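You operate a simulated robot arm through the tools that you are given. There is no shell and no other tool.

Carry out the task below with a simulated robot arm. There is one attempt and no reset: what you move stays moved.

Task
Put the gold ring on the turntable, check it and sort it.
Fine: take it from the row by the turntable; swing the steel arm on to it, press zero, turn the blue knob to its end and read the display; small green tray up to 0.05, else the small red one; leave the arm away.

The check looks at the end state, three seconds after you hand in, the way a careful person would. Anything else that was tipped, shoved, dropped, spilled or broken makes it a failure.

Robot
A 7-joint arm with a two-finger parallel gripper, fixed in place. Base frame: the origin is at the foot of the arm, x ahead of it, y to its left, z up; the work surface is at about z = 0.91. Units: m, degrees, N and s.
Its first joint turns from -166.0 to 166.0 degrees. Payload 4.4 kg.
The TCP is the grasp point between the finger pads, 0.023 m short of the fingertips. In the tool frame z runs along the fingers and y along their closing line. Largest opening 0.094 m; finger width 0.038, thickness 0.01; the body of the gripper, 0.054 by 0.096 m, starts 0.039 m behind the TCP.
Orientation is that of the tool frame in the base frame, as [roll, pitch, yaw] about the fixed x, y, z axes, in that order (R = Rz(yaw) Ry(pitch) Rx(roll)). With the fingers straight down and closing along the base's y, the tool's x points along the base's -x, its y along +y and its z along -z.

Tools
- The arm moves only by the tool send_rows. Its argument "moves" is a list of rows, each a list of 3 entries, a list of its own where there are three numbers: the shift along the tool's x, y, z in m, then the turn, a rotation vector about the tool's x, y, z in degrees, then the finger opening in m, from 0 to 0.094. In form: [[[tx, ty, tz], [wx, wy, wz], claw], ...]. A call has 1 to 20 rows; each row is the pose to reach, as a shift and turn from the pose commanded when the call began, along the tool's axes at that moment. Each row takes 0.2 s and may step no farther than 0.05 m and 8.6 degrees from the row before; otherwise, or with a gripper value out of range, the whole call is refused. A pose out of reach is approached as far as the arm can. The call stops where the force on the tool passes 90 N (or 10 N more than at its start, if that is more) or the arm is blocked; 0.2 s more then pass. The fingers move at their own pace (about 0.072 m/s each) and stop on an object; they squeeze with about 20 N. The grip force told is the motor's: it shows also when the fingers shut on nothing. Time passes only in rows, and 0.2 s behind the last, so rows that repeat a pose let the fingers close. The reply holds the time, the measured pose of the TCP, the force on the tool along the base axes, the opening and the grip force, in the units named above and with some noise, with the torque about the TCP (base axes, N m) and any sound that the robot's microphone picked up.
- Cameras (640 x 400 px; columns grow to the right, rows downward): "scene" is fixed at [0.3995, -0.6505, 1.6421]; the picture's right is [0.97, -0.25, 0.00], its down [-0.14, -0.52, -0.84] and it looks along [0.21, 0.81, -0.54] (base axes); focal length 318 px, centre (320, 200). "wrist" rides on the gripper at [0.086, 0.016, -0.075] in the tool frame; the picture's right is [-0.18, 0.98, 0.00], its down [-0.58, -0.11, -0.81] and it looks along [-0.79, -0.15, 0.59] (tool axes); focal length 243 px, centre (320, 200).
- snapshot(camera): a new picture of that camera. It takes no simulated time.
- probe_pixels(camera, pixels): for up to 12 pixels [column, row] of the newest picture of that camera ("zoom" is the newest enlarged one), the place [x, y, z] in the base frame of the surface seen there, good to about 0.003 m. It takes no simulated time.
- zoom(camera, box): a new picture of the part [left, top, right, bottom] of that camera's present view, enlarged. It takes no simulated time.
- finish_job(): hands the job in; it is judged then, once.

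Leave the gripper open and the arm clear of the work at the hand-in unless told otherwise.

The tools are called after "Emit:" by a JSON object that holds its "method" and its "body". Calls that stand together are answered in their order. send_rows: Moves the arm, as the interface text tells. Its arguments: {"type":"object","properties":{"moves":{"type":"array","items":{"type":"array"}}},"required":["moves"]} The other tools are called the same way: snapshot (camera) takes a picture; probe_pixels (camera, pixels) gives the place of the surface under pixels of a picture; zoom (camera, box) takes an enlarged picture of a part of a camera's view; finish_job () hands the job in.

At the start:

```text
time_s: 0.0
tool_pos: [0.6333, -0.08, 1.2566]
tcp_rot: [-179.9, 0.0, -180.0]
force: [-0.6, -0.4, 0.4]
moment: [-0.03, -0.04, 0.01]
gripper_width: 0.094
grip_force: 0.1
```

scene: 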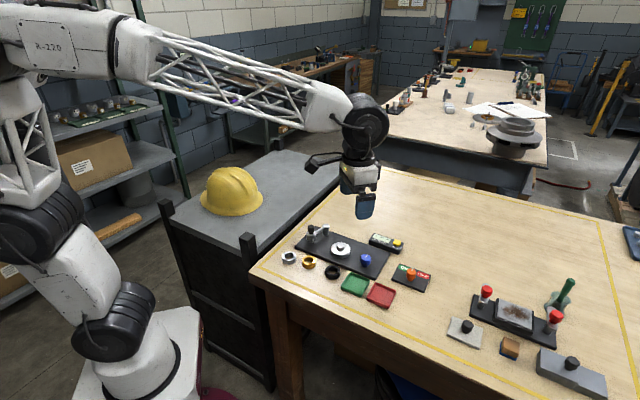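
wrist: 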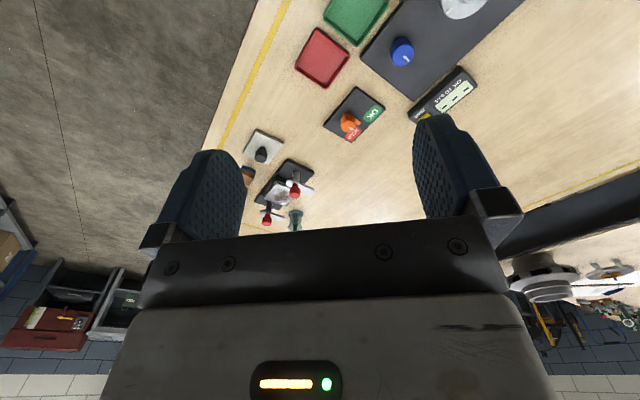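

I see the bench with a dark plate, a turntable, three rings (silver, gold, black), green and red trays, a blue knob and a display. First I'll zoom in on the area around columns 270-440, rows 215-315.

Emit:
{"method": "zoom", "body": {"camera": "scene", "box": [270, 215, 440, 321]}}

Emit:
{"method": "zoom", "body": {"camera": "wrist", "box": [290, 0, 530, 150]}}

```text
3.76 times, centred on (355, 268) of scene
```

zoom: 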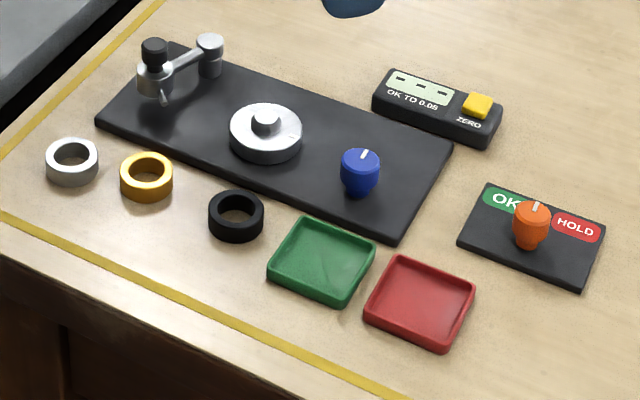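

```text
2.67 times, centred on (410, 75) of wrist
```

zoom: 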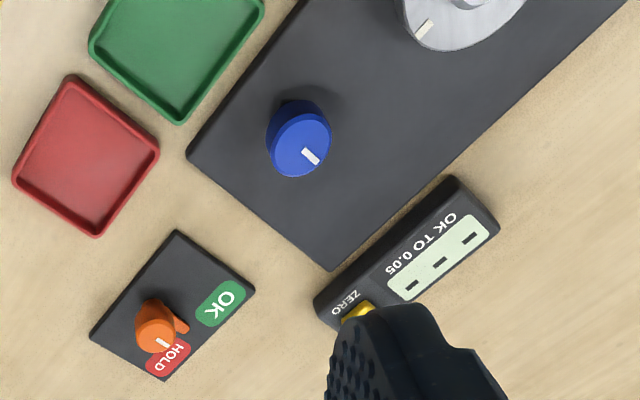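

The zoom shows the layout: silver, gold and black rings in front of the plate; a turntable disc with a centre boss; a steel arm between two posts; the blue knob; the display with yellow ZERO. I'll probe positions of these things.

Emit:
{"method": "zoom", "body": {"camera": "scene", "box": [270, 215, 440, 321]}}

Emit:
{"method": "probe_pixels", "body": {"camera": "zoom", "pixels": [[146, 158], [146, 174], [128, 190], [164, 162], [146, 200], [265, 118], [265, 108], [240, 135], [295, 140], [265, 150], [360, 158], [478, 104]]}}

Emit:
{"method": "probe_pixels", "body": {"camera": "zoom", "pixels": [[154, 45], [154, 62], [154, 78], [210, 40], [210, 60], [185, 60], [165, 97], [320, 262], [420, 305], [100, 120], [450, 148], [400, 235]]}}

```text
3.76 times, centred on (355, 268) of scene
```

zoom: 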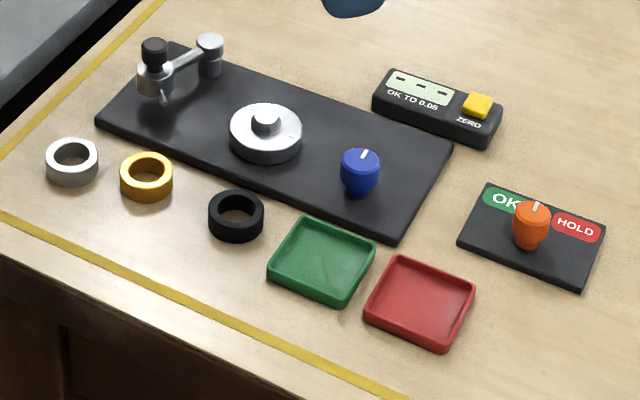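

```text
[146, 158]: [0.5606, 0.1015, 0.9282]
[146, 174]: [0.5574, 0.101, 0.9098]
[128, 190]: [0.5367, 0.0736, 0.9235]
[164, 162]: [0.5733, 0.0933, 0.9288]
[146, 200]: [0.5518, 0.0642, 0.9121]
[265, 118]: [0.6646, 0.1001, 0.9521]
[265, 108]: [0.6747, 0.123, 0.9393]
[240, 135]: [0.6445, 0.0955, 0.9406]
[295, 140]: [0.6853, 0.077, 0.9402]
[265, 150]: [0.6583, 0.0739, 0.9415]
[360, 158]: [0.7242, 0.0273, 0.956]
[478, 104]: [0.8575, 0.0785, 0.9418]
```

```text
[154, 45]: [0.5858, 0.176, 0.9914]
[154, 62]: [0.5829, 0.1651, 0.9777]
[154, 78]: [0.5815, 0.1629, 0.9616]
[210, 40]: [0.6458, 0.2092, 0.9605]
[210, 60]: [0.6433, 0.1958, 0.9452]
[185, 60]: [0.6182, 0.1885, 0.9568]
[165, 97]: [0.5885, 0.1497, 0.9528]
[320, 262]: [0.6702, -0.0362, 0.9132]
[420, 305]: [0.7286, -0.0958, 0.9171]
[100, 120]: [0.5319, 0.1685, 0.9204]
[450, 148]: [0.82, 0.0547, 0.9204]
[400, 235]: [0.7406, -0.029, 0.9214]
```

Positions are clear: gold ring near (0.557, 0.083), turntable boss near (0.666, 0.10, top 0.952), steel-arm head near (0.584, 0.168), its silver post near (0.645, 0.20). Before moving to look closer I probe the hard hat (232,190) and cabinet for clearance.

Emit:
{"method": "probe_pixels", "body": {"camera": "scene", "pixels": [[232, 175], [232, 190], [260, 200], [205, 195], [290, 170], [335, 165], [165, 205], [250, 240], [270, 275], [262, 262]]}}

```text
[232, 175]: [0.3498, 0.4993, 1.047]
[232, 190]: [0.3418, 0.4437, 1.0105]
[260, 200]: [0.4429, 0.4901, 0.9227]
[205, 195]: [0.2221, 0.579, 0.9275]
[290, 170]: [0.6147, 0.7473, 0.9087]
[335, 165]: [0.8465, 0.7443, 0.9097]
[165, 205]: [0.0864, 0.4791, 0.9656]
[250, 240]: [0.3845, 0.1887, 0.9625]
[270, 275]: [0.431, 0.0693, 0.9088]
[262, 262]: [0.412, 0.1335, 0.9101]
```

Hat and cabinet posts stay below about 1.05, away from my path. I move the open gripper to about (0.43, 0.13, 1.10) so the wrist camera can look at the rings, the steel arm and the turntable.

Emit:
{"method": "send_rows", "body": {"moves": [[[0.0254, 0.02625, 0.0196], [0, 0, 0], 0.094], [[0.0508, 0.0525, 0.0392], [0, 0, 0], 0.094], [[0.0761, 0.07875, 0.0589], [0, 0, 0], 0.094], [[0.1015, 0.105, 0.0785], [0, 0, 0], 0.094], [[0.1269, 0.13125, 0.0981], [0, 0, 0], 0.094], [[0.1523, 0.1575, 0.1178], [0, 0, 0], 0.094], [[0.1776, 0.18375, 0.1374], [0, 0, 0], 0.094], [[0.203, 0.21, 0.157], [0, 0, 0], 0.094], [[0.203, 0.21, 0.157], [0, 0, 0], 0.094]]}}

Emit:
{"method": "snapshot", "body": {"camera": "wrist"}}

Emit:
{"method": "snapshot", "body": {"camera": "scene"}}

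```text
time_s: 2.0
tool_pos: [0.4305, 0.13, 1.0968]
tcp_rot: [179.9, 0.0, 180.0]
force: [-0.2, 0.0, -0.5]
moment: [-0.01, 0.01, 0.01]
gripper_width: 0.0938
grip_force: 0.1
```

```text
taken
```

wrist: 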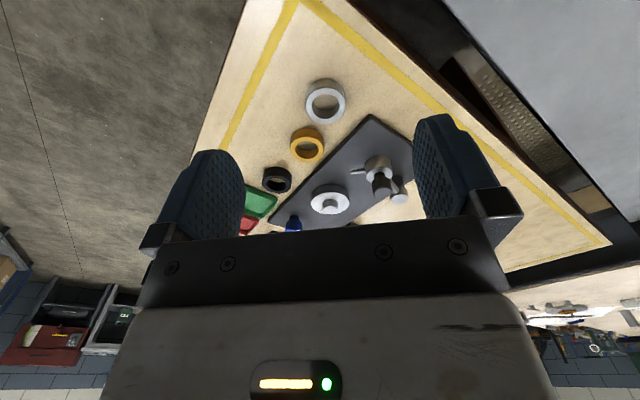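

```text
taken
```

scene: 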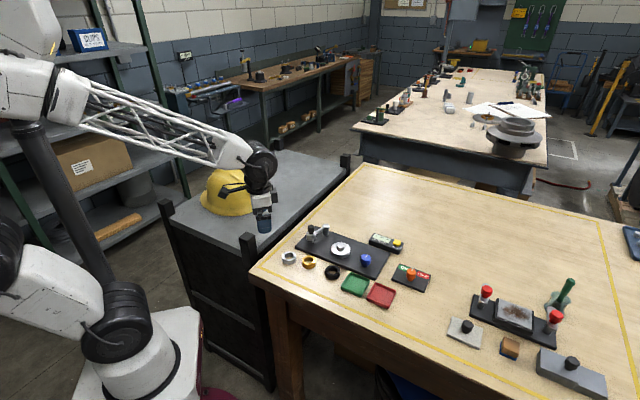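

The wrist view (upside down) now shows rings, turntable disc and the arm head between the fingers. I zoom in on columns 250-430, rows 70-240 for details.

Emit:
{"method": "zoom", "body": {"camera": "wrist", "box": [270, 70, 430, 230]}}

Emit:
{"method": "zoom", "body": {"camera": "scene", "box": [285, 215, 365, 265]}}

```text
2.50 times, centred on (350, 150) of wrist
```

zoom: 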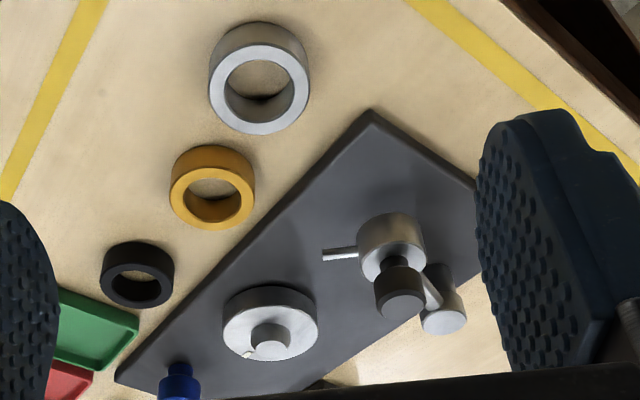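

```text
8.00 times, centred on (325, 240) of scene
```

zoom: 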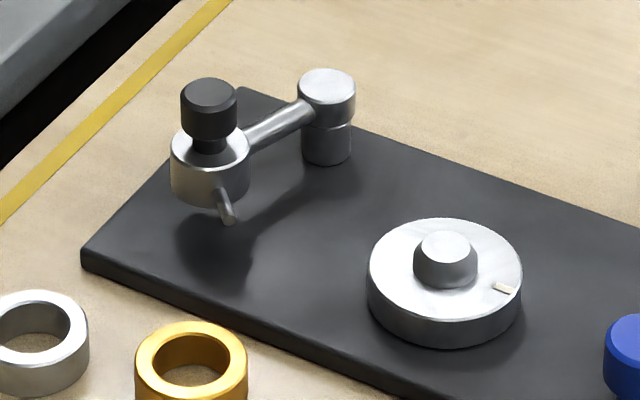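

The post (right) is the pivot and the head with the black button is the arm's free end with a small feeler. I probe the exact points in this 8x zoom: button top, head, post top, turntable and boss, gold ring edges.

Emit:
{"method": "probe_pixels", "body": {"camera": "zoom", "pixels": [[209, 92], [184, 92], [235, 92], [326, 82], [300, 85], [352, 85], [445, 245], [415, 245], [476, 245], [228, 218], [185, 145], [236, 145]]}}

Emit:
{"method": "probe_pixels", "body": {"camera": "zoom", "pixels": [[192, 326], [140, 362], [243, 362], [158, 362], [222, 362], [370, 268], [520, 268], [445, 222], [445, 310], [504, 287], [326, 150], [215, 125]]}}

```text
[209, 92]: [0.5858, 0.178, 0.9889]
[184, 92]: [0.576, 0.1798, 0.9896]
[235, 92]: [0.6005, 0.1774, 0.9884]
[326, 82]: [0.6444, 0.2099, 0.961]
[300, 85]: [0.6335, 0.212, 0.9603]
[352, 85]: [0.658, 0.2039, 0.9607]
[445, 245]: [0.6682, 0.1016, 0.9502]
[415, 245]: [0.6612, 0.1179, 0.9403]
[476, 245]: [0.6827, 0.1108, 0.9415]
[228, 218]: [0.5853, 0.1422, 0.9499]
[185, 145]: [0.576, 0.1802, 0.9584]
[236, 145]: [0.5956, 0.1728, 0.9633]
```

```text
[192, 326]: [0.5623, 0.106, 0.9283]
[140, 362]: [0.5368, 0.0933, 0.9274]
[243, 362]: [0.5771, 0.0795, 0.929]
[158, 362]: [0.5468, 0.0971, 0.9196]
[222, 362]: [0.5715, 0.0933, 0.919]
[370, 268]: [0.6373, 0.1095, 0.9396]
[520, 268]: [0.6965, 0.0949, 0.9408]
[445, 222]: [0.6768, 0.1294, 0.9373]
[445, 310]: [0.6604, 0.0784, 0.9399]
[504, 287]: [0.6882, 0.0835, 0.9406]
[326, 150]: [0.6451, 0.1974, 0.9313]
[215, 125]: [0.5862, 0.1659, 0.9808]
```

Estimated geometry: gold ring centre about (0.557, 0.086), outer diameter about 0.043, height 0.018; turntable centre about (0.668, 0.103); pivot post (0.645, 0.207); button (0.588, 0.175), top 0.990. I'll turn the tool 46.6° so the fingers close along the row direction and the camera faces the plate from the front, and hover near (0.508, 0.044, 1.02) for a close view.

Emit:
{"method": "send_rows", "body": {"moves": [[[-0.0129, -0.0144, 0.0128], [0, 0, -7.77], 0.094], [[-0.0258, -0.0288, 0.0257], [0, 0, -15.53], 0.094], [[-0.0388, -0.0433, 0.0385], [0, 0, -23.3], 0.094], [[-0.0517, -0.0577, 0.0513], [0, 0, -31.07], 0.094], [[-0.0646, -0.0721, 0.0642], [0, 0, -38.83], 0.094], [[-0.0775, -0.0865, 0.077], [0, 0, -46.6], 0.094], [[-0.0775, -0.0865, 0.077], [0, 0, -46.6], 0.094]]}}

Emit:
{"method": "snapshot", "body": {"camera": "wrist"}}

```text
time_s: 3.6
tool_pos: [0.5074, 0.0429, 1.0217]
tcp_rot: [-180.0, 0.0, -133.4]
force: [-1.0, -0.3, 0.9]
moment: [0.0, 0.01, 0.0]
gripper_width: 0.0942
grip_force: 0.1
```

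```text
taken
```

wrist: 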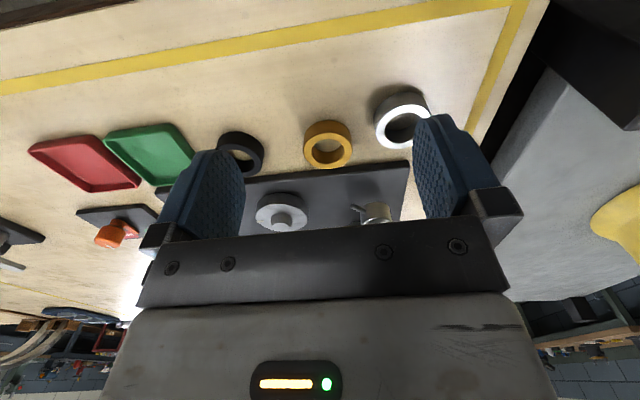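

The view is now along the plate with the gold ring between the fingers at (328,145). I zoom and probe the ring and the turntable.

Emit:
{"method": "zoom", "body": {"camera": "wrist", "box": [240, 110, 400, 230]}}

```text
3.33 times, centred on (320, 170) of wrist
```

zoom: 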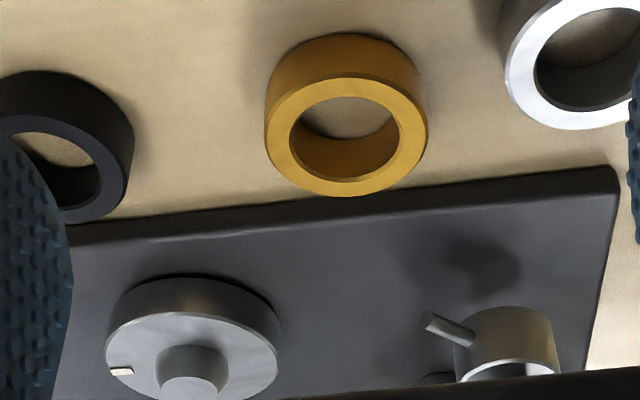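

I probe points on the gold ring's top face and the turntable disc and boss rim.

Emit:
{"method": "probe_pixels", "body": {"camera": "zoom", "pixels": [[277, 140], [414, 137], [346, 88], [346, 187], [300, 100], [392, 100], [300, 175], [392, 172], [270, 130], [424, 130], [345, 65], [345, 120]]}}

Emit:
{"method": "probe_pixels", "body": {"camera": "zoom", "pixels": [[110, 350], [275, 350], [190, 318], [160, 385], [215, 385], [190, 380], [180, 392], [158, 370], [226, 370], [120, 372], [130, 330], [255, 330]]}}

```text
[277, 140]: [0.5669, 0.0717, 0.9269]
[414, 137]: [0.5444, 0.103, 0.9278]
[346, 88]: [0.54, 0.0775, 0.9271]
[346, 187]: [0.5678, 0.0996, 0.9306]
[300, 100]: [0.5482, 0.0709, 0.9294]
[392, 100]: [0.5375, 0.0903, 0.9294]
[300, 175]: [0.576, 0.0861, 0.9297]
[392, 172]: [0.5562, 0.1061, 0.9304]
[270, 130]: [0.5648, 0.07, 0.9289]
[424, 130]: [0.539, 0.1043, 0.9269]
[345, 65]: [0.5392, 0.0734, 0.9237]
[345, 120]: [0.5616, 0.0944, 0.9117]
```

```text
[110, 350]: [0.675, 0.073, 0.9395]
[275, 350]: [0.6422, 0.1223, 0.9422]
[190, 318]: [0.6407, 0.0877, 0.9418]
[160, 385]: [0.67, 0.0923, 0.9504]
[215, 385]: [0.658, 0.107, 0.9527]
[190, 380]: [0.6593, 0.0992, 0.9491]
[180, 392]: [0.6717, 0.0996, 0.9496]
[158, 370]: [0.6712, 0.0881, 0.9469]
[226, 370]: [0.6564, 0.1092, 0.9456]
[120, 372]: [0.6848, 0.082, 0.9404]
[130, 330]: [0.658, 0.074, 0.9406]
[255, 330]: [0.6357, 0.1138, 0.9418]
```

Ring centre estimate ≈ (0.555, 0.088), rim thickness ok. I zoom the scene camera strongly on the boss to get a more precise turntable centre, and on the gold ring likewise.

Emit:
{"method": "zoom", "body": {"camera": "scene", "box": [326, 238, 356, 262]}}

```text
16.00 times, centred on (341, 250) of scene
```

zoom: 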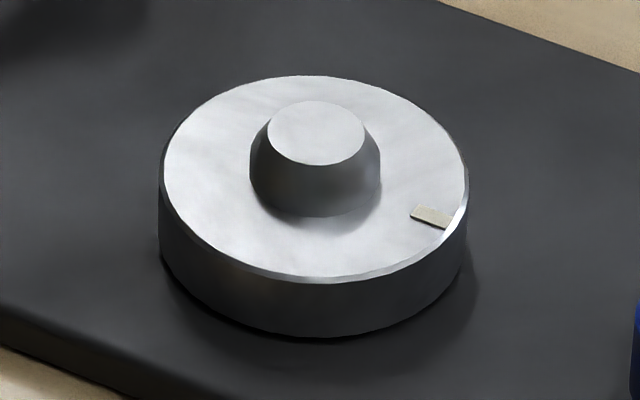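

The boss has a chamfered top (good guide), about 26 mm at its foot. I probe symmetric points on disc face and boss top.

Emit:
{"method": "probe_pixels", "body": {"camera": "zoom", "pixels": [[190, 178], [440, 178], [315, 90], [315, 268], [225, 115], [405, 241], [405, 115], [225, 241], [285, 132], [347, 132], [316, 112], [316, 152]]}}

Emit:
{"method": "zoom", "body": {"camera": "scene", "box": [294, 250, 324, 274]}}

```text
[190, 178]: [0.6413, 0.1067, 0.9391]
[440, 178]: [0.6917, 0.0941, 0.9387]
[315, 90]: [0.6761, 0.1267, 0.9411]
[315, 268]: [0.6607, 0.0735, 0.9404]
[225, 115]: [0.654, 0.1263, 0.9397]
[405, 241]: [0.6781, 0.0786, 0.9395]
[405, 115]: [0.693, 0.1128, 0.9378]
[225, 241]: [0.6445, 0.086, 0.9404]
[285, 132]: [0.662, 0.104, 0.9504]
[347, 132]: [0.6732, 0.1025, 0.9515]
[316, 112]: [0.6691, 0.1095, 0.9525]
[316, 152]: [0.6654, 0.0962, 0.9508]
```

```text
16.00 times, centred on (309, 262) of scene
```

zoom: 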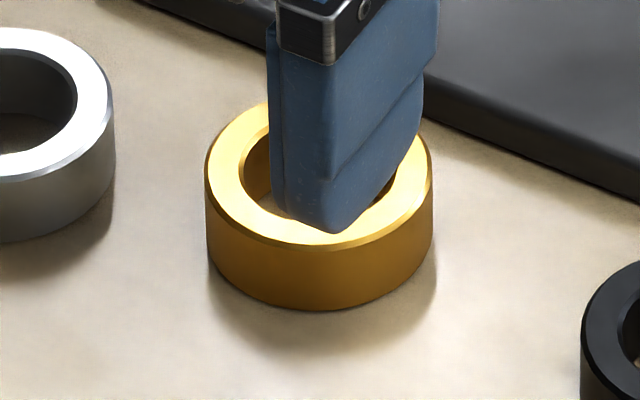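

Averages: turntable centre (0.667, 0.101), gold ring centre (0.556, 0.087); the gap between silver and gold rings is about 18 mm. I move above the gold ring with the opening narrowed to 0.052 and hover at z about 0.975 to check.

Emit:
{"method": "send_rows", "body": {"moves": [[[-0.016, -0.0013, 0.0], [0, 0, 0], 0.07], [[-0.033, -0.0026, 0.0], [0, 0, 0], 0.052], [[-0.05, -0.004, 0.01], [0, 0, 0], 0.052], [[-0.0649, -0.0051, 0.025], [0, 0, 0], 0.052], [[-0.0649, -0.0051, 0.047], [0, 0, 0], 0.052], [[-0.0649, -0.0051, 0.047], [0, 0, 0], 0.052]]}}

Emit:
{"method": "snapshot", "body": {"camera": "wrist"}}

Emit:
{"method": "zoom", "body": {"camera": "scene", "box": [280, 235, 340, 275]}}

```text
time_s: 5.0
tool_pos: [0.5553, 0.0878, 0.9753]
tcp_rot: [-180.0, 0.0, -133.4]
force: [-0.5, -0.8, -0.6]
moment: [-0.01, 0.04, 0.01]
gripper_width: 0.0521
grip_force: 0.0
```

```text
taken
```

wrist: 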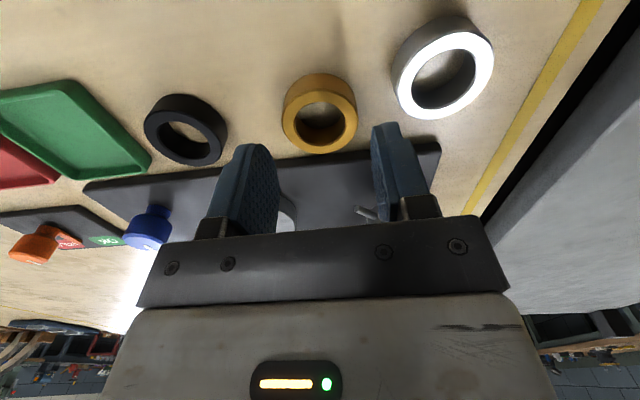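

```text
10.00 times, centred on (310, 255) of scene
```

zoom: 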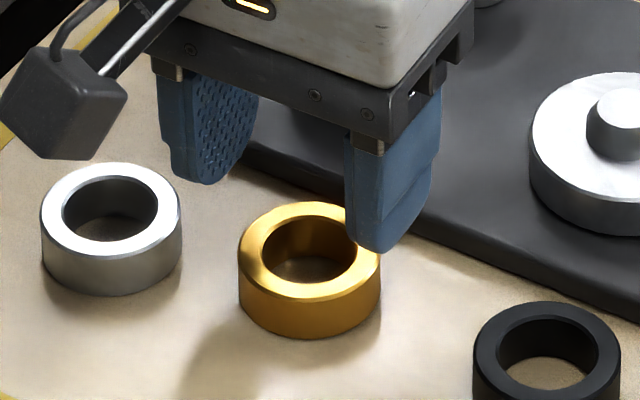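

In the wrist view the ring's top face is centred at about (321,121), which matches the projected TCP line (320,120); the scene view shows the fingers straddling it. I lower to z 0.937 with the opening kept at 0.052, then close.

Emit:
{"method": "send_rows", "body": {"moves": [[[0, 0, 0.013], [0, 0, 0], 0.052], [[0, 0, 0.026], [0, 0, 0], 0.052], [[0, 0, 0.0383], [0, 0, 0], 0.052], [[0, 0, 0.0383], [0, 0, 0], 0.052]]}}

Emit:
{"method": "zoom", "body": {"camera": "scene", "box": [280, 235, 340, 275]}}

Emit:
{"method": "zoom", "body": {"camera": "wrist", "box": [220, 80, 420, 230]}}

```text
time_s: 6.0
tool_pos: [0.5555, 0.0873, 0.9377]
tcp_rot: [179.9, 0.1, -133.4]
force: [-0.3, 1.2, 0.2]
moment: [0.03, -0.01, -0.02]
gripper_width: 0.052
grip_force: 0.0
```

```text
10.00 times, centred on (310, 255) of scene
```

zoom: 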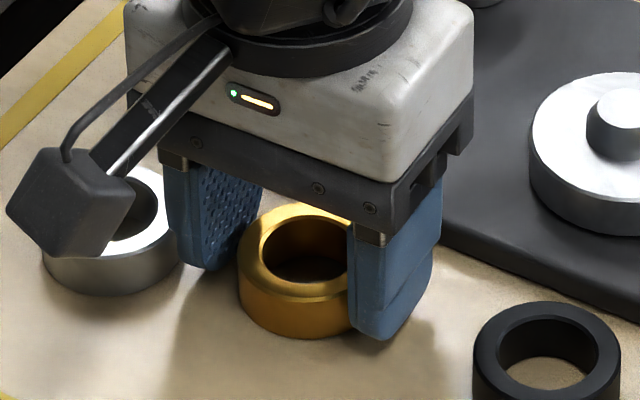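

```text
2.67 times, centred on (320, 155) of wrist
```

zoom: 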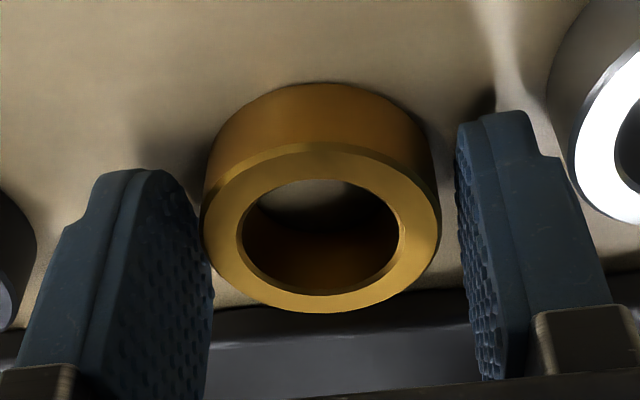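

The ring sits well centred between the pads and there is clearance to the silver ring. I close the fingers on it now.

Emit:
{"method": "send_rows", "body": {"moves": [[[0, 0, 0], [0, 0, 0], 0.046], [[0, 0, 0], [0, 0, 0], 0.042], [[0, 0, 0], [0, 0, 0], 0.036], [[0, 0, 0], [0, 0, 0], 0.034], [[0, 0, 0], [0, 0, 0], 0.034]]}}

Emit:
{"method": "zoom", "body": {"camera": "wrist", "box": [220, 80, 420, 230]}}

```text
time_s: 7.2
tool_pos: [0.5549, 0.0864, 0.9367]
tcp_rot: [179.9, 0.0, -133.4]
force: [-0.5, 0.3, 0.1]
moment: [0.02, 0.02, -0.02]
gripper_width: 0.0447
grip_force: 20.1
```

```text
2.67 times, centred on (320, 155) of wrist
```

zoom: 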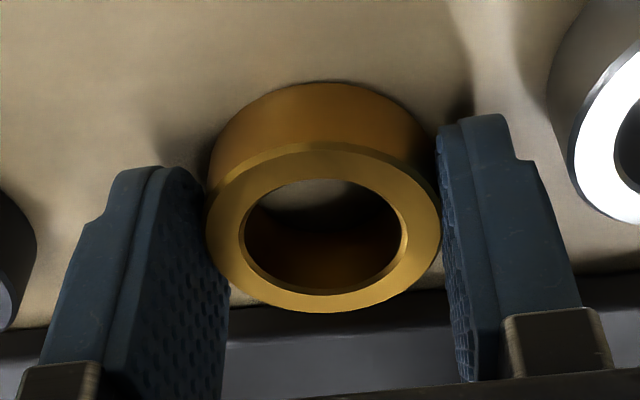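

Gripped: opening 0.0447, force 20 N. I lift 6 cm and carry the ring over to the turntable centre (0.667, 0.101), hovering there to check alignment.

Emit:
{"method": "send_rows", "body": {"moves": [[[0, 0, -0.015], [0, 0, 0], 0.034], [[0, 0, -0.035], [0, 0, 0], 0.034], [[0, 0, -0.06], [0, 0, 0], 0.034], [[-0.0218, -0.0179, -0.06], [0, 0, 0], 0.034], [[-0.0436, -0.0358, -0.06], [0, 0, 0], 0.034], [[-0.0653, -0.0536, -0.06], [0, 0, 0], 0.034], [[-0.0871, -0.0715, -0.06], [0, 0, 0], 0.034], [[-0.0871, -0.0715, -0.06], [0, 0, 0], 0.034], [[-0.0871, -0.0715, -0.06], [0, 0, 0], 0.034]]}}

Emit:
{"method": "zoom", "body": {"camera": "wrist", "box": [220, 80, 420, 230]}}

Emit:
{"method": "zoom", "body": {"camera": "scene", "box": [310, 220, 370, 265]}}

```text
time_s: 9.2
tool_pos: [0.6678, 0.1022, 0.9969]
tcp_rot: [180.0, -0.1, -133.4]
force: [-0.3, -0.3, -1.1]
moment: [0.01, -0.02, -0.01]
gripper_width: 0.0451
grip_force: 20.2
```

```text
2.67 times, centred on (320, 155) of wrist
```

zoom: 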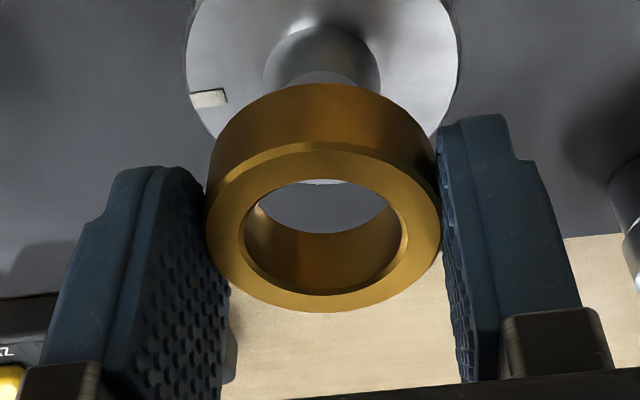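

```text
8.89 times, centred on (340, 242) of scene
```

zoom: 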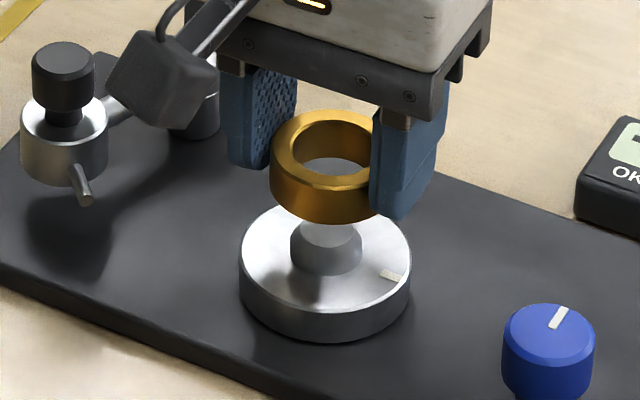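

Laterally (tool y) ring and boss line up (ring centre column 323, boss 321.5). To check the depth direction I zoom a higher part of the wrist view and a finer scene view.

Emit:
{"method": "zoom", "body": {"camera": "wrist", "box": [240, 50, 400, 150]}}

Emit:
{"method": "zoom", "body": {"camera": "scene", "box": [322, 228, 362, 258]}}

```text
4.00 times, centred on (320, 100) of wrist
```

zoom: 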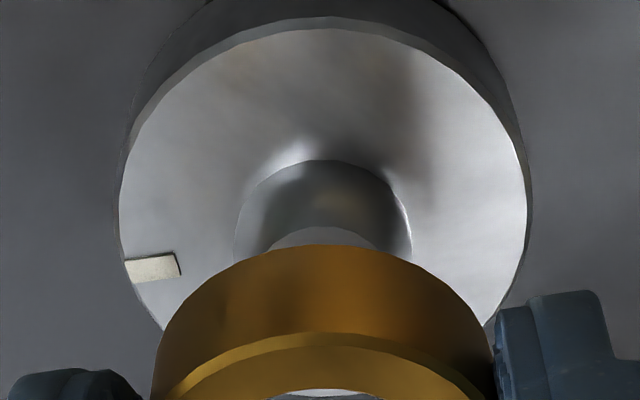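

```text
13.33 times, centred on (342, 243) of scene
```

zoom: 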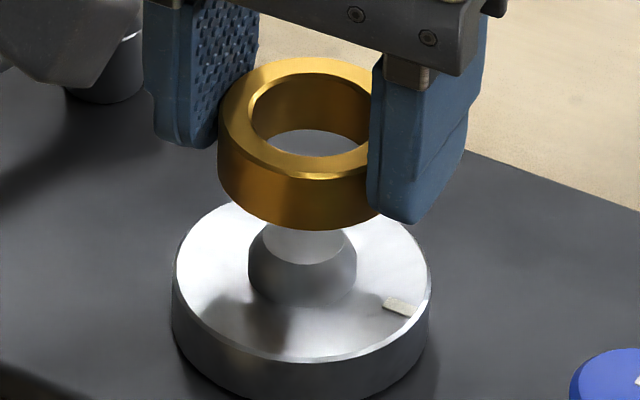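

The disc fits the predicted place for the TCP, but the ring seems to sit about 2 mm farther from the camera than the TCP. I verify by probing symmetric points on the held ring's top face.

Emit:
{"method": "zoom", "body": {"camera": "wrist", "box": [256, 120, 384, 200]}}

```text
5.00 times, centred on (320, 160) of wrist
```

zoom: 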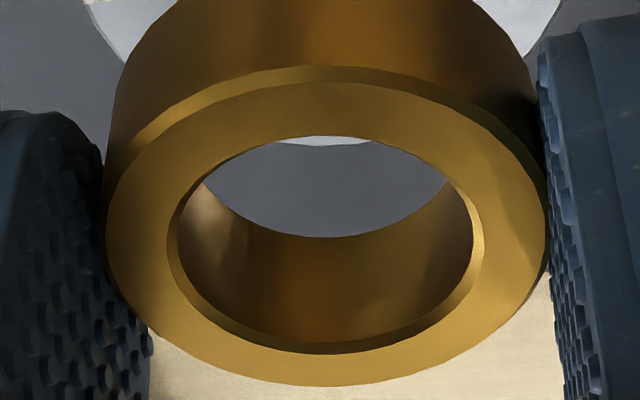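

Flat top face spans rows 82–386 in this zoom where 63–367 was predicted: ring is about 2.5 mm farther out along tool −x. I probe once to confirm.

Emit:
{"method": "probe_pixels", "body": {"camera": "zoom", "pixels": [[140, 230], [512, 230], [325, 108], [325, 370], [190, 140], [462, 335], [462, 140], [190, 335], [150, 270], [500, 180], [500, 275], [150, 185]]}}

```text
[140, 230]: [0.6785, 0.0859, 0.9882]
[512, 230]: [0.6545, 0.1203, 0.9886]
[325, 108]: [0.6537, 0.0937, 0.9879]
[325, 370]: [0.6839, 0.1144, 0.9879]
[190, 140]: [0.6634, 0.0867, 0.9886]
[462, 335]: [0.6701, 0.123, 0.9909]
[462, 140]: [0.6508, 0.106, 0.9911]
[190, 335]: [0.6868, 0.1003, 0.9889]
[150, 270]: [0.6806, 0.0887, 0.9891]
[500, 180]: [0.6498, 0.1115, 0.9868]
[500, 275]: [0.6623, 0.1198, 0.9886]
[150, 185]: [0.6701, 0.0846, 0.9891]
```

Probe fit agrees (about 3 mm along the same direction). I shift +2.4 mm along tool x, then lower the ring gently over the boss to just above the disc.

Emit:
{"method": "send_rows", "body": {"moves": [[[0.0024, 0, 0], [0, 0, 0], 0.034], [[0.0024, 0, 0.008], [0, 0, 0], 0.034], [[0.0024, 0, 0.014], [0, 0, 0], 0.034], [[0.0024, 0, 0.02], [0, 0, 0], 0.034], [[0.0024, 0, 0.025], [0, 0, 0], 0.034], [[0.0024, 0, 0.028], [0, 0, 0], 0.034], [[0.0024, 0, 0.028], [0, 0, 0], 0.034]]}}

Emit:
{"method": "zoom", "body": {"camera": "scene", "box": [322, 228, 362, 258]}}

Emit:
{"method": "zoom", "body": {"camera": "wrist", "box": [240, 90, 400, 210]}}

```text
time_s: 10.8
tool_pos: [0.6656, 0.0996, 0.9692]
tcp_rot: [180.0, 0.1, -133.4]
force: [-0.4, -0.5, -0.7]
moment: [-0.03, 0.01, 0.02]
gripper_width: 0.0446
grip_force: 19.8
```

```text
13.33 times, centred on (342, 243) of scene
```

zoom: 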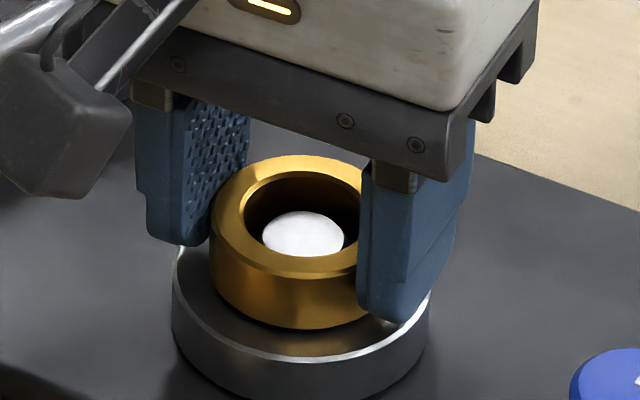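

```text
3.33 times, centred on (320, 150) of wrist
```

zoom: 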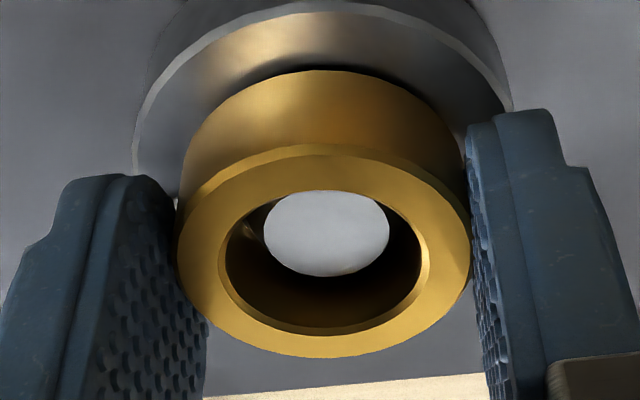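

The ring is around the boss with no contact force. I lower the last 2.5 mm and watch the force.

Emit:
{"method": "send_rows", "body": {"moves": [[[0, 0, 0.001], [0, 0, 0], 0.034], [[0, 0, 0.002], [0, 0, 0], 0.034], [[0, 0, 0.0025], [0, 0, 0], 0.034], [[0, 0, 0.0025], [0, 0, 0], 0.034]]}}

Emit:
{"method": "zoom", "body": {"camera": "scene", "box": [322, 228, 362, 258]}}

```text
time_s: 11.8
tool_pos: [0.6671, 0.0998, 0.9677]
tcp_rot: [179.9, 0.1, -133.3]
force: [-0.8, 1.8, 14.0]
moment: [0.07, 0.0, -0.02]
gripper_width: 0.045
grip_force: 19.8
```

```text
13.33 times, centred on (342, 243) of scene
```

zoom: 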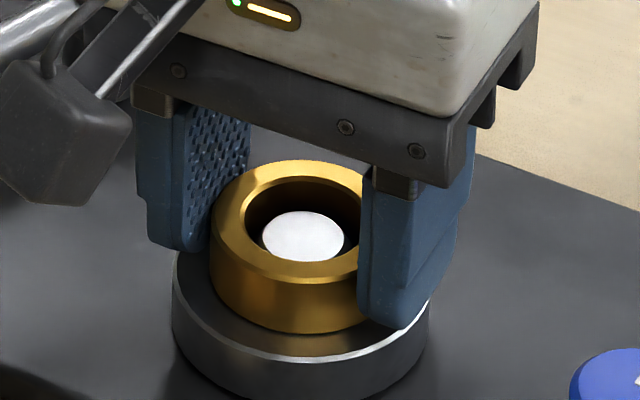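

Contact: 14 N upward, ring is seated on the disc. I ease up 0.5 mm, open to 0.065, then rise straight up to about z 1.04.

Emit:
{"method": "send_rows", "body": {"moves": [[[0, 0, -0.0007], [0, 0, 0], 0.034], [[0, 0, -0.0007], [0, 0, 0], 0.048], [[0, 0, -0.0007], [0, 0, 0], 0.056], [[0, 0, -0.0007], [0, 0, 0], 0.065], [[0, 0, -0.0007], [0, 0, 0], 0.065], [[0, 0, -0.015], [0, 0, 0], 0.065], [[0, 0, -0.035], [0, 0, 0], 0.065], [[0, 0, -0.055], [0, 0, 0], 0.065], [[0, 0, -0.075], [0, 0, 0], 0.065], [[0, 0, -0.075], [0, 0, 0], 0.065]]}}

Emit:
{"method": "snapshot", "body": {"camera": "wrist"}}

Emit:
{"method": "zoom", "body": {"camera": "scene", "box": [290, 215, 370, 265]}}

```text
time_s: 14.0
tool_pos: [0.6669, 0.0997, 1.0408]
tcp_rot: [179.9, -0.1, -133.4]
force: [-0.1, 0.0, 1.0]
moment: [0.0, -0.02, 0.01]
gripper_width: 0.0653
grip_force: 0.0
```

```text
taken
```

wrist: 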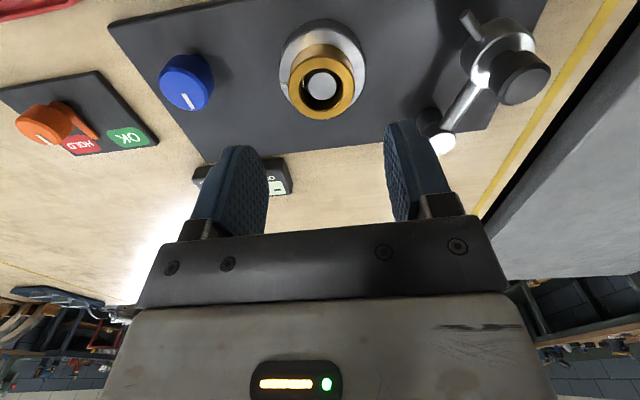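

```text
8.00 times, centred on (330, 240) of scene
```

zoom: 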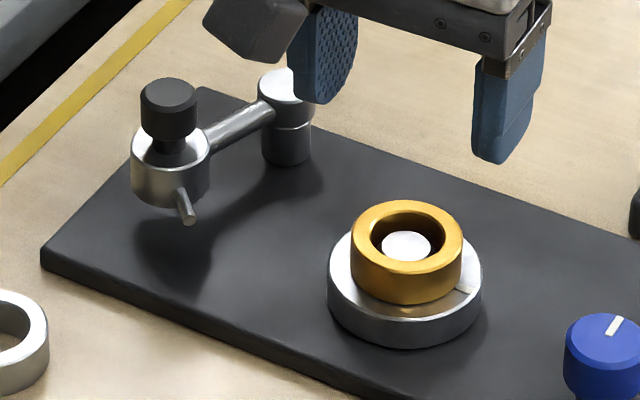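

The gold ring sits flat on the turntable around the boss. Now I measure the steel arm: zoom on it in the wrist view (columns 400-560) and probe button, post and feeler.

Emit:
{"method": "zoom", "body": {"camera": "wrist", "box": [400, 0, 560, 160]}}

Emit:
{"method": "zoom", "body": {"camera": "scene", "box": [300, 218, 340, 248]}}

```text
2.50 times, centred on (480, 80) of wrist
```

zoom: 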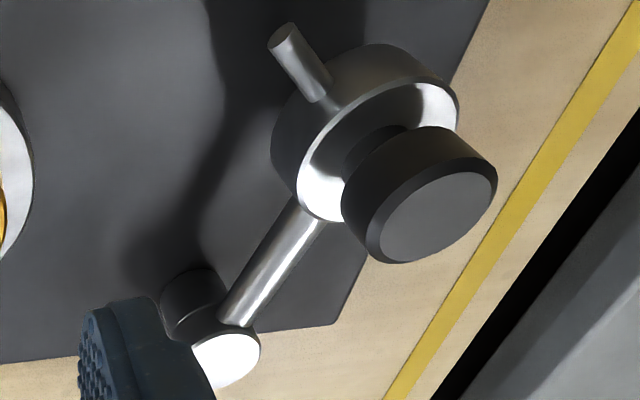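

```text
13.33 times, centred on (320, 233) of scene
```

zoom: 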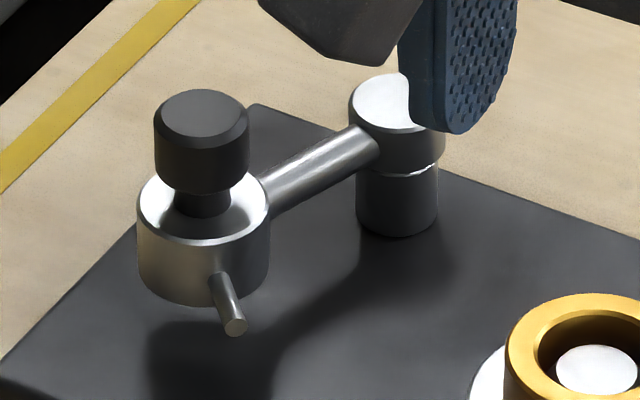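

Steel arm: pivot ≈ (0.645, 0.206), button ≈ (0.586, 0.1775) with 24 mm diameter spanning z 0.975–0.990, head top ≈ 0.961, arm length ≈ 0.066. I'll cage the button loosely between the fingers. First I move above it at the present height with opening 0.034.

Emit:
{"method": "send_rows", "body": {"moves": [[[-0.0003, 0.028, 0], [0, 0, 0], 0.05], [[-0.0005, 0.056, 0], [0, 0, 0], 0.036], [[-0.0008, 0.084, 0], [0, 0, 0], 0.036], [[-0.001, 0.1117, 0], [0, 0, 0], 0.036], [[-0.001, 0.1117, 0], [0, 0, 0], 0.036], [[-0.001, 0.1117, 0], [0, 0, 0], 0.036]]}}

Emit:
{"method": "snapshot", "body": {"camera": "wrist"}}

Emit:
{"method": "zoom", "body": {"camera": "scene", "box": [290, 205, 350, 250]}}

```text
time_s: 15.4
tool_pos: [0.5863, 0.1773, 1.0433]
tcp_rot: [-180.0, 0.0, -133.4]
force: [0.1, 0.1, -0.4]
moment: [-0.02, -0.01, 0.01]
gripper_width: 0.0361
grip_force: 0.2
```

```text
taken
```

wrist: 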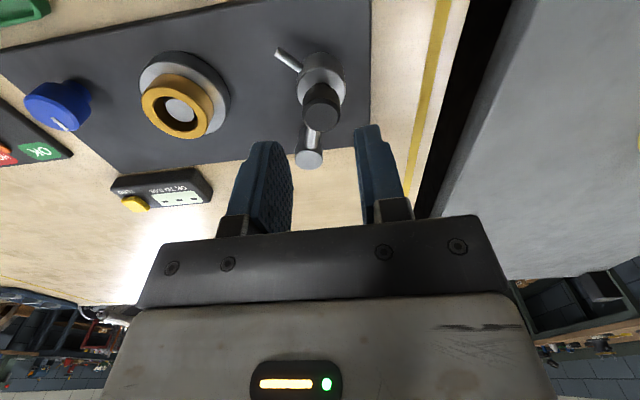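

```text
8.89 times, centred on (320, 228) of scene
```

zoom: 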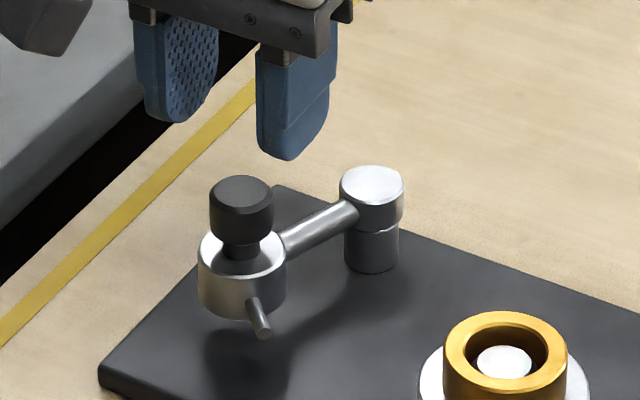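

The button appears at about (321,108) in the wrist image, where the TCP line predicts (320,114) for its top. I zoom to check.

Emit:
{"method": "zoom", "body": {"camera": "wrist", "box": [260, 35, 380, 185]}}

```text
2.67 times, centred on (320, 110) of wrist
```

zoom: 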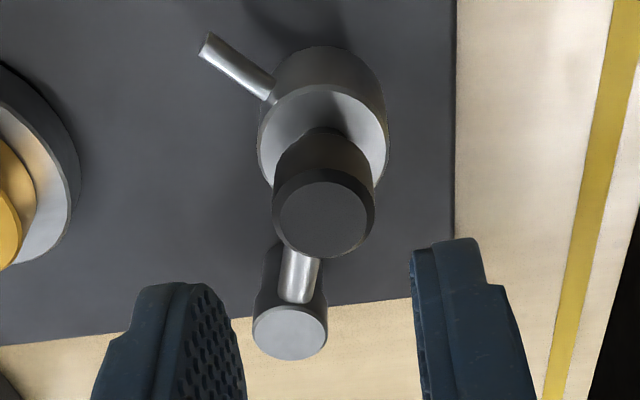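

Button centre is about 1.7 mm farther along −x tool and 0.9 mm in +y. I correct for that and lower 49 mm so the fingertips reach about z 0.970, beside the button, above the head.

Emit:
{"method": "send_rows", "body": {"moves": [[[-0.0015, 0.0008, 0.012], [0, 0, 0], 0.038], [[-0.0015, 0.0008, 0.025], [0, 0, 0], 0.038], [[-0.0015, 0.0008, 0.038], [0, 0, 0], 0.038], [[-0.0015, 0.0008, 0.049], [0, 0, 0], 0.038], [[-0.0015, 0.0008, 0.049], [0, 0, 0], 0.038]]}}

Emit:
{"method": "zoom", "body": {"camera": "wrist", "box": [220, 80, 420, 230]}}

Emit:
{"method": "zoom", "body": {"camera": "scene", "box": [290, 205, 350, 250]}}

```text
time_s: 16.6
tool_pos: [0.5861, 0.1798, 0.9932]
tcp_rot: [180.0, 0.0, -133.4]
force: [-1.0, 0.5, 0.2]
moment: [0.0, -0.02, 0.01]
gripper_width: 0.038
grip_force: 0.2
```

```text
2.67 times, centred on (320, 155) of wrist
```

zoom: 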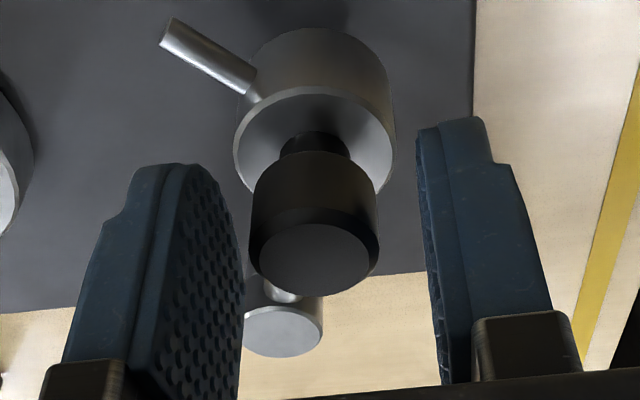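

```text
8.89 times, centred on (320, 228) of scene
```

zoom: 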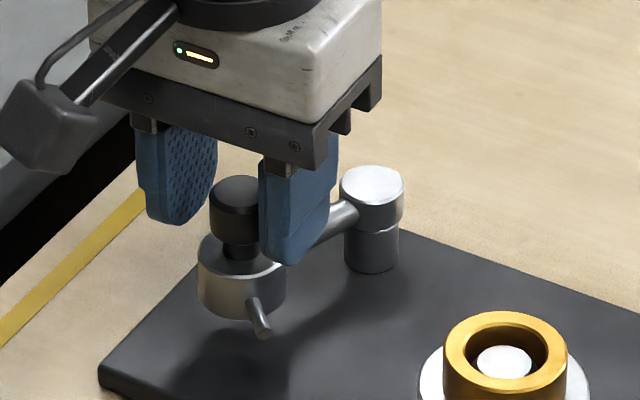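

The button is between the fingers with free space on both sides. I narrow to 0.030 and sweep the first 10° around the pivot to see that the arm follows freely.

Emit:
{"method": "send_rows", "body": {"moves": [[[0, 0, 0], [0, 0, 0], 0.03], [[0, 0, 0], [0, 0, 0], 0.03], [[0.0016, -0.005, 0], [0, 0, 0], 0.03], [[0.0029, -0.0106, 0], [0, 0, 0], 0.03], [[0.0029, -0.0106, 0], [0, 0, 0], 0.03]]}}

Emit:
{"method": "zoom", "body": {"camera": "scene", "box": [290, 205, 350, 250]}}

Emit:
{"method": "zoom", "body": {"camera": "wrist", "box": [220, 80, 420, 230]}}

```text
time_s: 17.8
tool_pos: [0.5919, 0.1693, 0.9932]
tcp_rot: [180.0, -0.1, -133.4]
force: [-0.2, -0.2, -0.3]
moment: [0.0, 0.01, -0.02]
gripper_width: 0.03
grip_force: 0.1
```

```text
8.89 times, centred on (320, 228) of scene
```

zoom: 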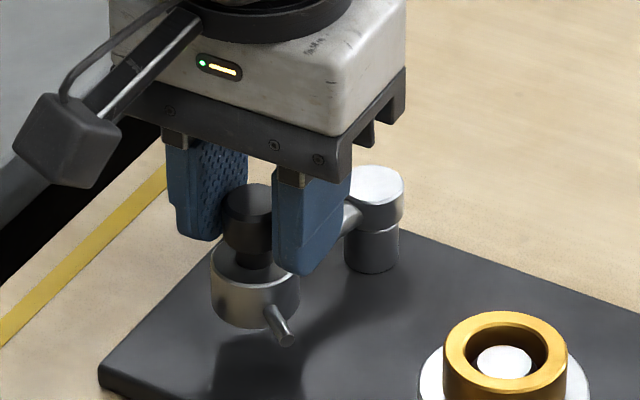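

```text
2.67 times, centred on (320, 155) of wrist
```

zoom: 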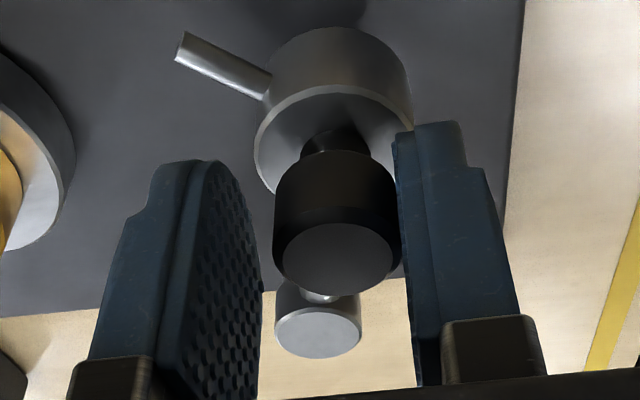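

The arm follows freely with no noticeable force. I continue the sweep along the arc to about 241° and check again.

Emit:
{"method": "send_rows", "body": {"moves": [[[0.0008, -0.0057, 0], [0, 0, 0], 0.03], [[0.0011, -0.0114, 0], [0, 0, 0], 0.03], [[0.0009, -0.0171, 0], [0, 0, 0], 0.03], [[0.0003, -0.0228, 0], [0, 0, 0], 0.03], [[-0.0009, -0.0284, 0], [0, 0, 0], 0.03], [[-0.0009, -0.0284, 0], [0, 0, 0], 0.03]]}}

Emit:
{"method": "zoom", "body": {"camera": "scene", "box": [300, 210, 360, 255]}}

Emit:
{"method": "zoom", "body": {"camera": "wrist", "box": [200, 60, 420, 230]}}

```text
time_s: 19.2
tool_pos: [0.6131, 0.1514, 0.9923]
tcp_rot: [-180.0, 0.0, -133.4]
force: [0.1, -0.5, 0.2]
moment: [-0.04, -0.02, -0.01]
gripper_width: 0.03
grip_force: 0.1
```

```text
8.89 times, centred on (330, 232) of scene
```

zoom: 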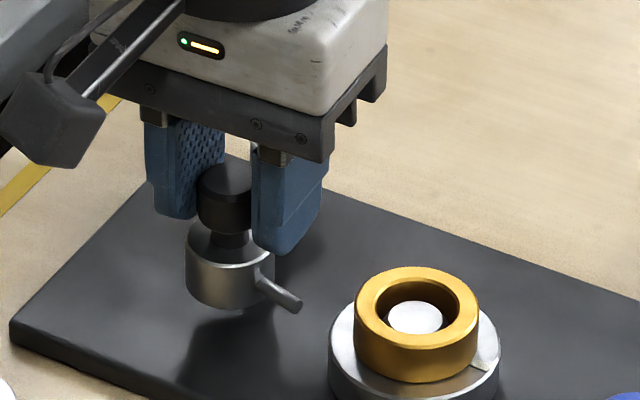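

```text
2.35 times, centred on (310, 145) of wrist
```

zoom: 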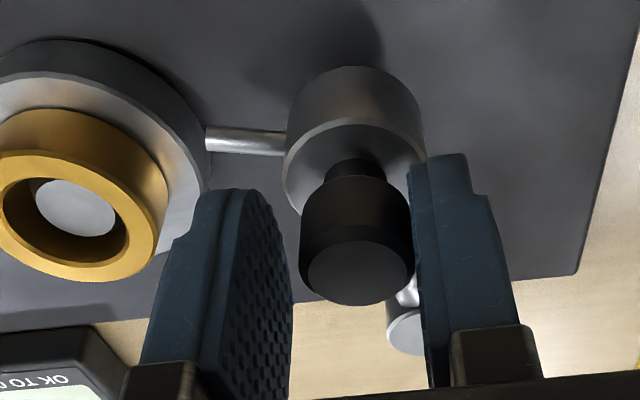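

The feeler is nearing the ring. I continue in smaller steps to about 251° and look.

Emit:
{"method": "send_rows", "body": {"moves": [[[-0.0008, -0.0028, 0], [0, 0, 0], 0.03], [[-0.0017, -0.0055, 0], [0, 0, 0], 0.03], [[-0.0027, -0.0081, 0], [0, 0, 0], 0.03], [[-0.0038, -0.0108, 0], [0, 0, 0], 0.03], [[-0.0038, -0.0108, 0], [0, 0, 0], 0.03]]}}

Emit:
{"method": "zoom", "body": {"camera": "scene", "box": [310, 215, 370, 260]}}

Emit:
{"method": "zoom", "body": {"camera": "wrist", "box": [200, 60, 420, 230]}}

```text
time_s: 20.4
tool_pos: [0.6243, 0.1468, 0.9932]
tcp_rot: [179.9, 0.0, -133.4]
force: [0.5, 0.4, 0.0]
moment: [-0.01, -0.01, -0.02]
gripper_width: 0.0298
grip_force: 0.1
```

```text
8.89 times, centred on (340, 238) of scene
```

zoom: 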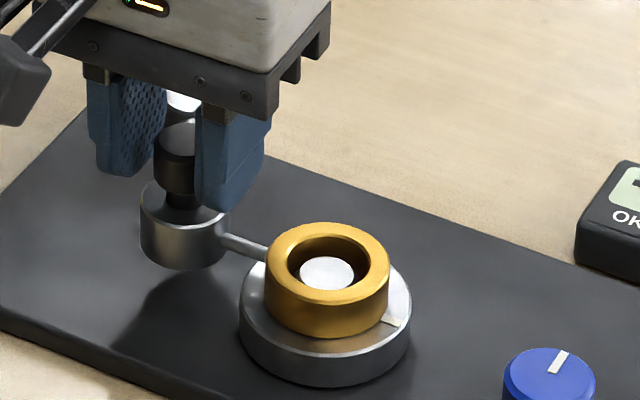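

```text
2.35 times, centred on (310, 145) of wrist
```

zoom: 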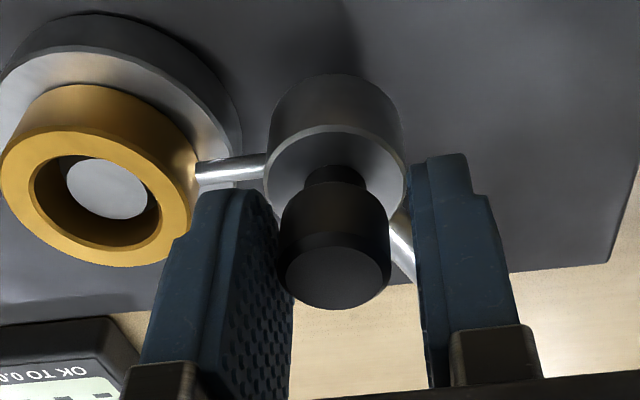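

The feeler seems to touch or nearly touch the ring near (266,252) in the zoom, and the button has moved ahead of the trailing finger. I zoom closer and look at the display.

Emit:
{"method": "zoom", "body": {"camera": "scene", "box": [325, 232, 355, 255]}}

Emit:
{"method": "zoom", "body": {"camera": "scene", "box": [360, 225, 420, 265]}}

Emit:
{"method": "zoom", "body": {"camera": "wrist", "box": [250, 100, 310, 140]}}

```text
16.00 times, centred on (340, 244) of scene
```

zoom: 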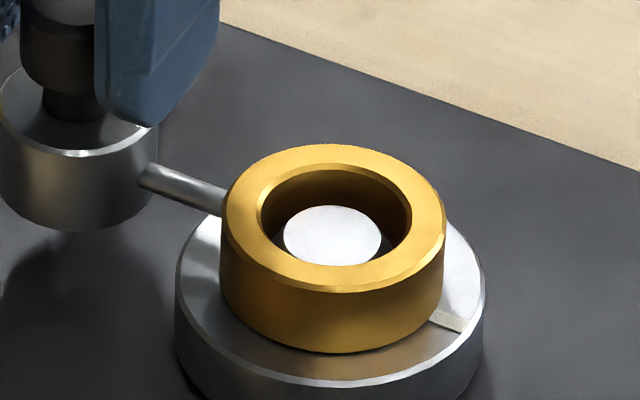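

```text
10.00 times, centred on (390, 245) of scene
```

zoom: 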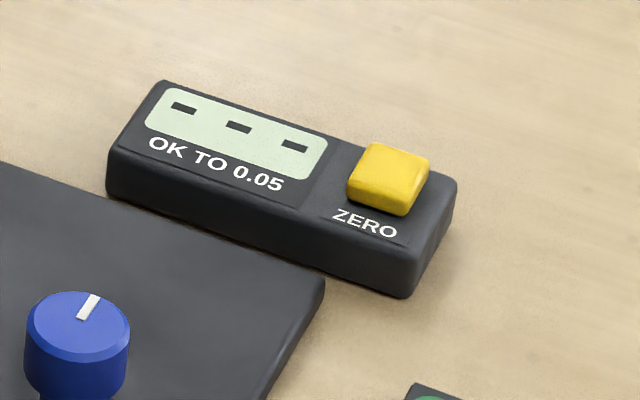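

```text
10.00 times, centred on (280, 120) of wrist
```

zoom: 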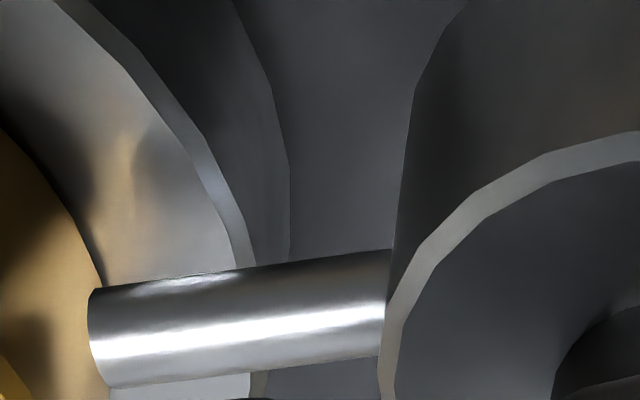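

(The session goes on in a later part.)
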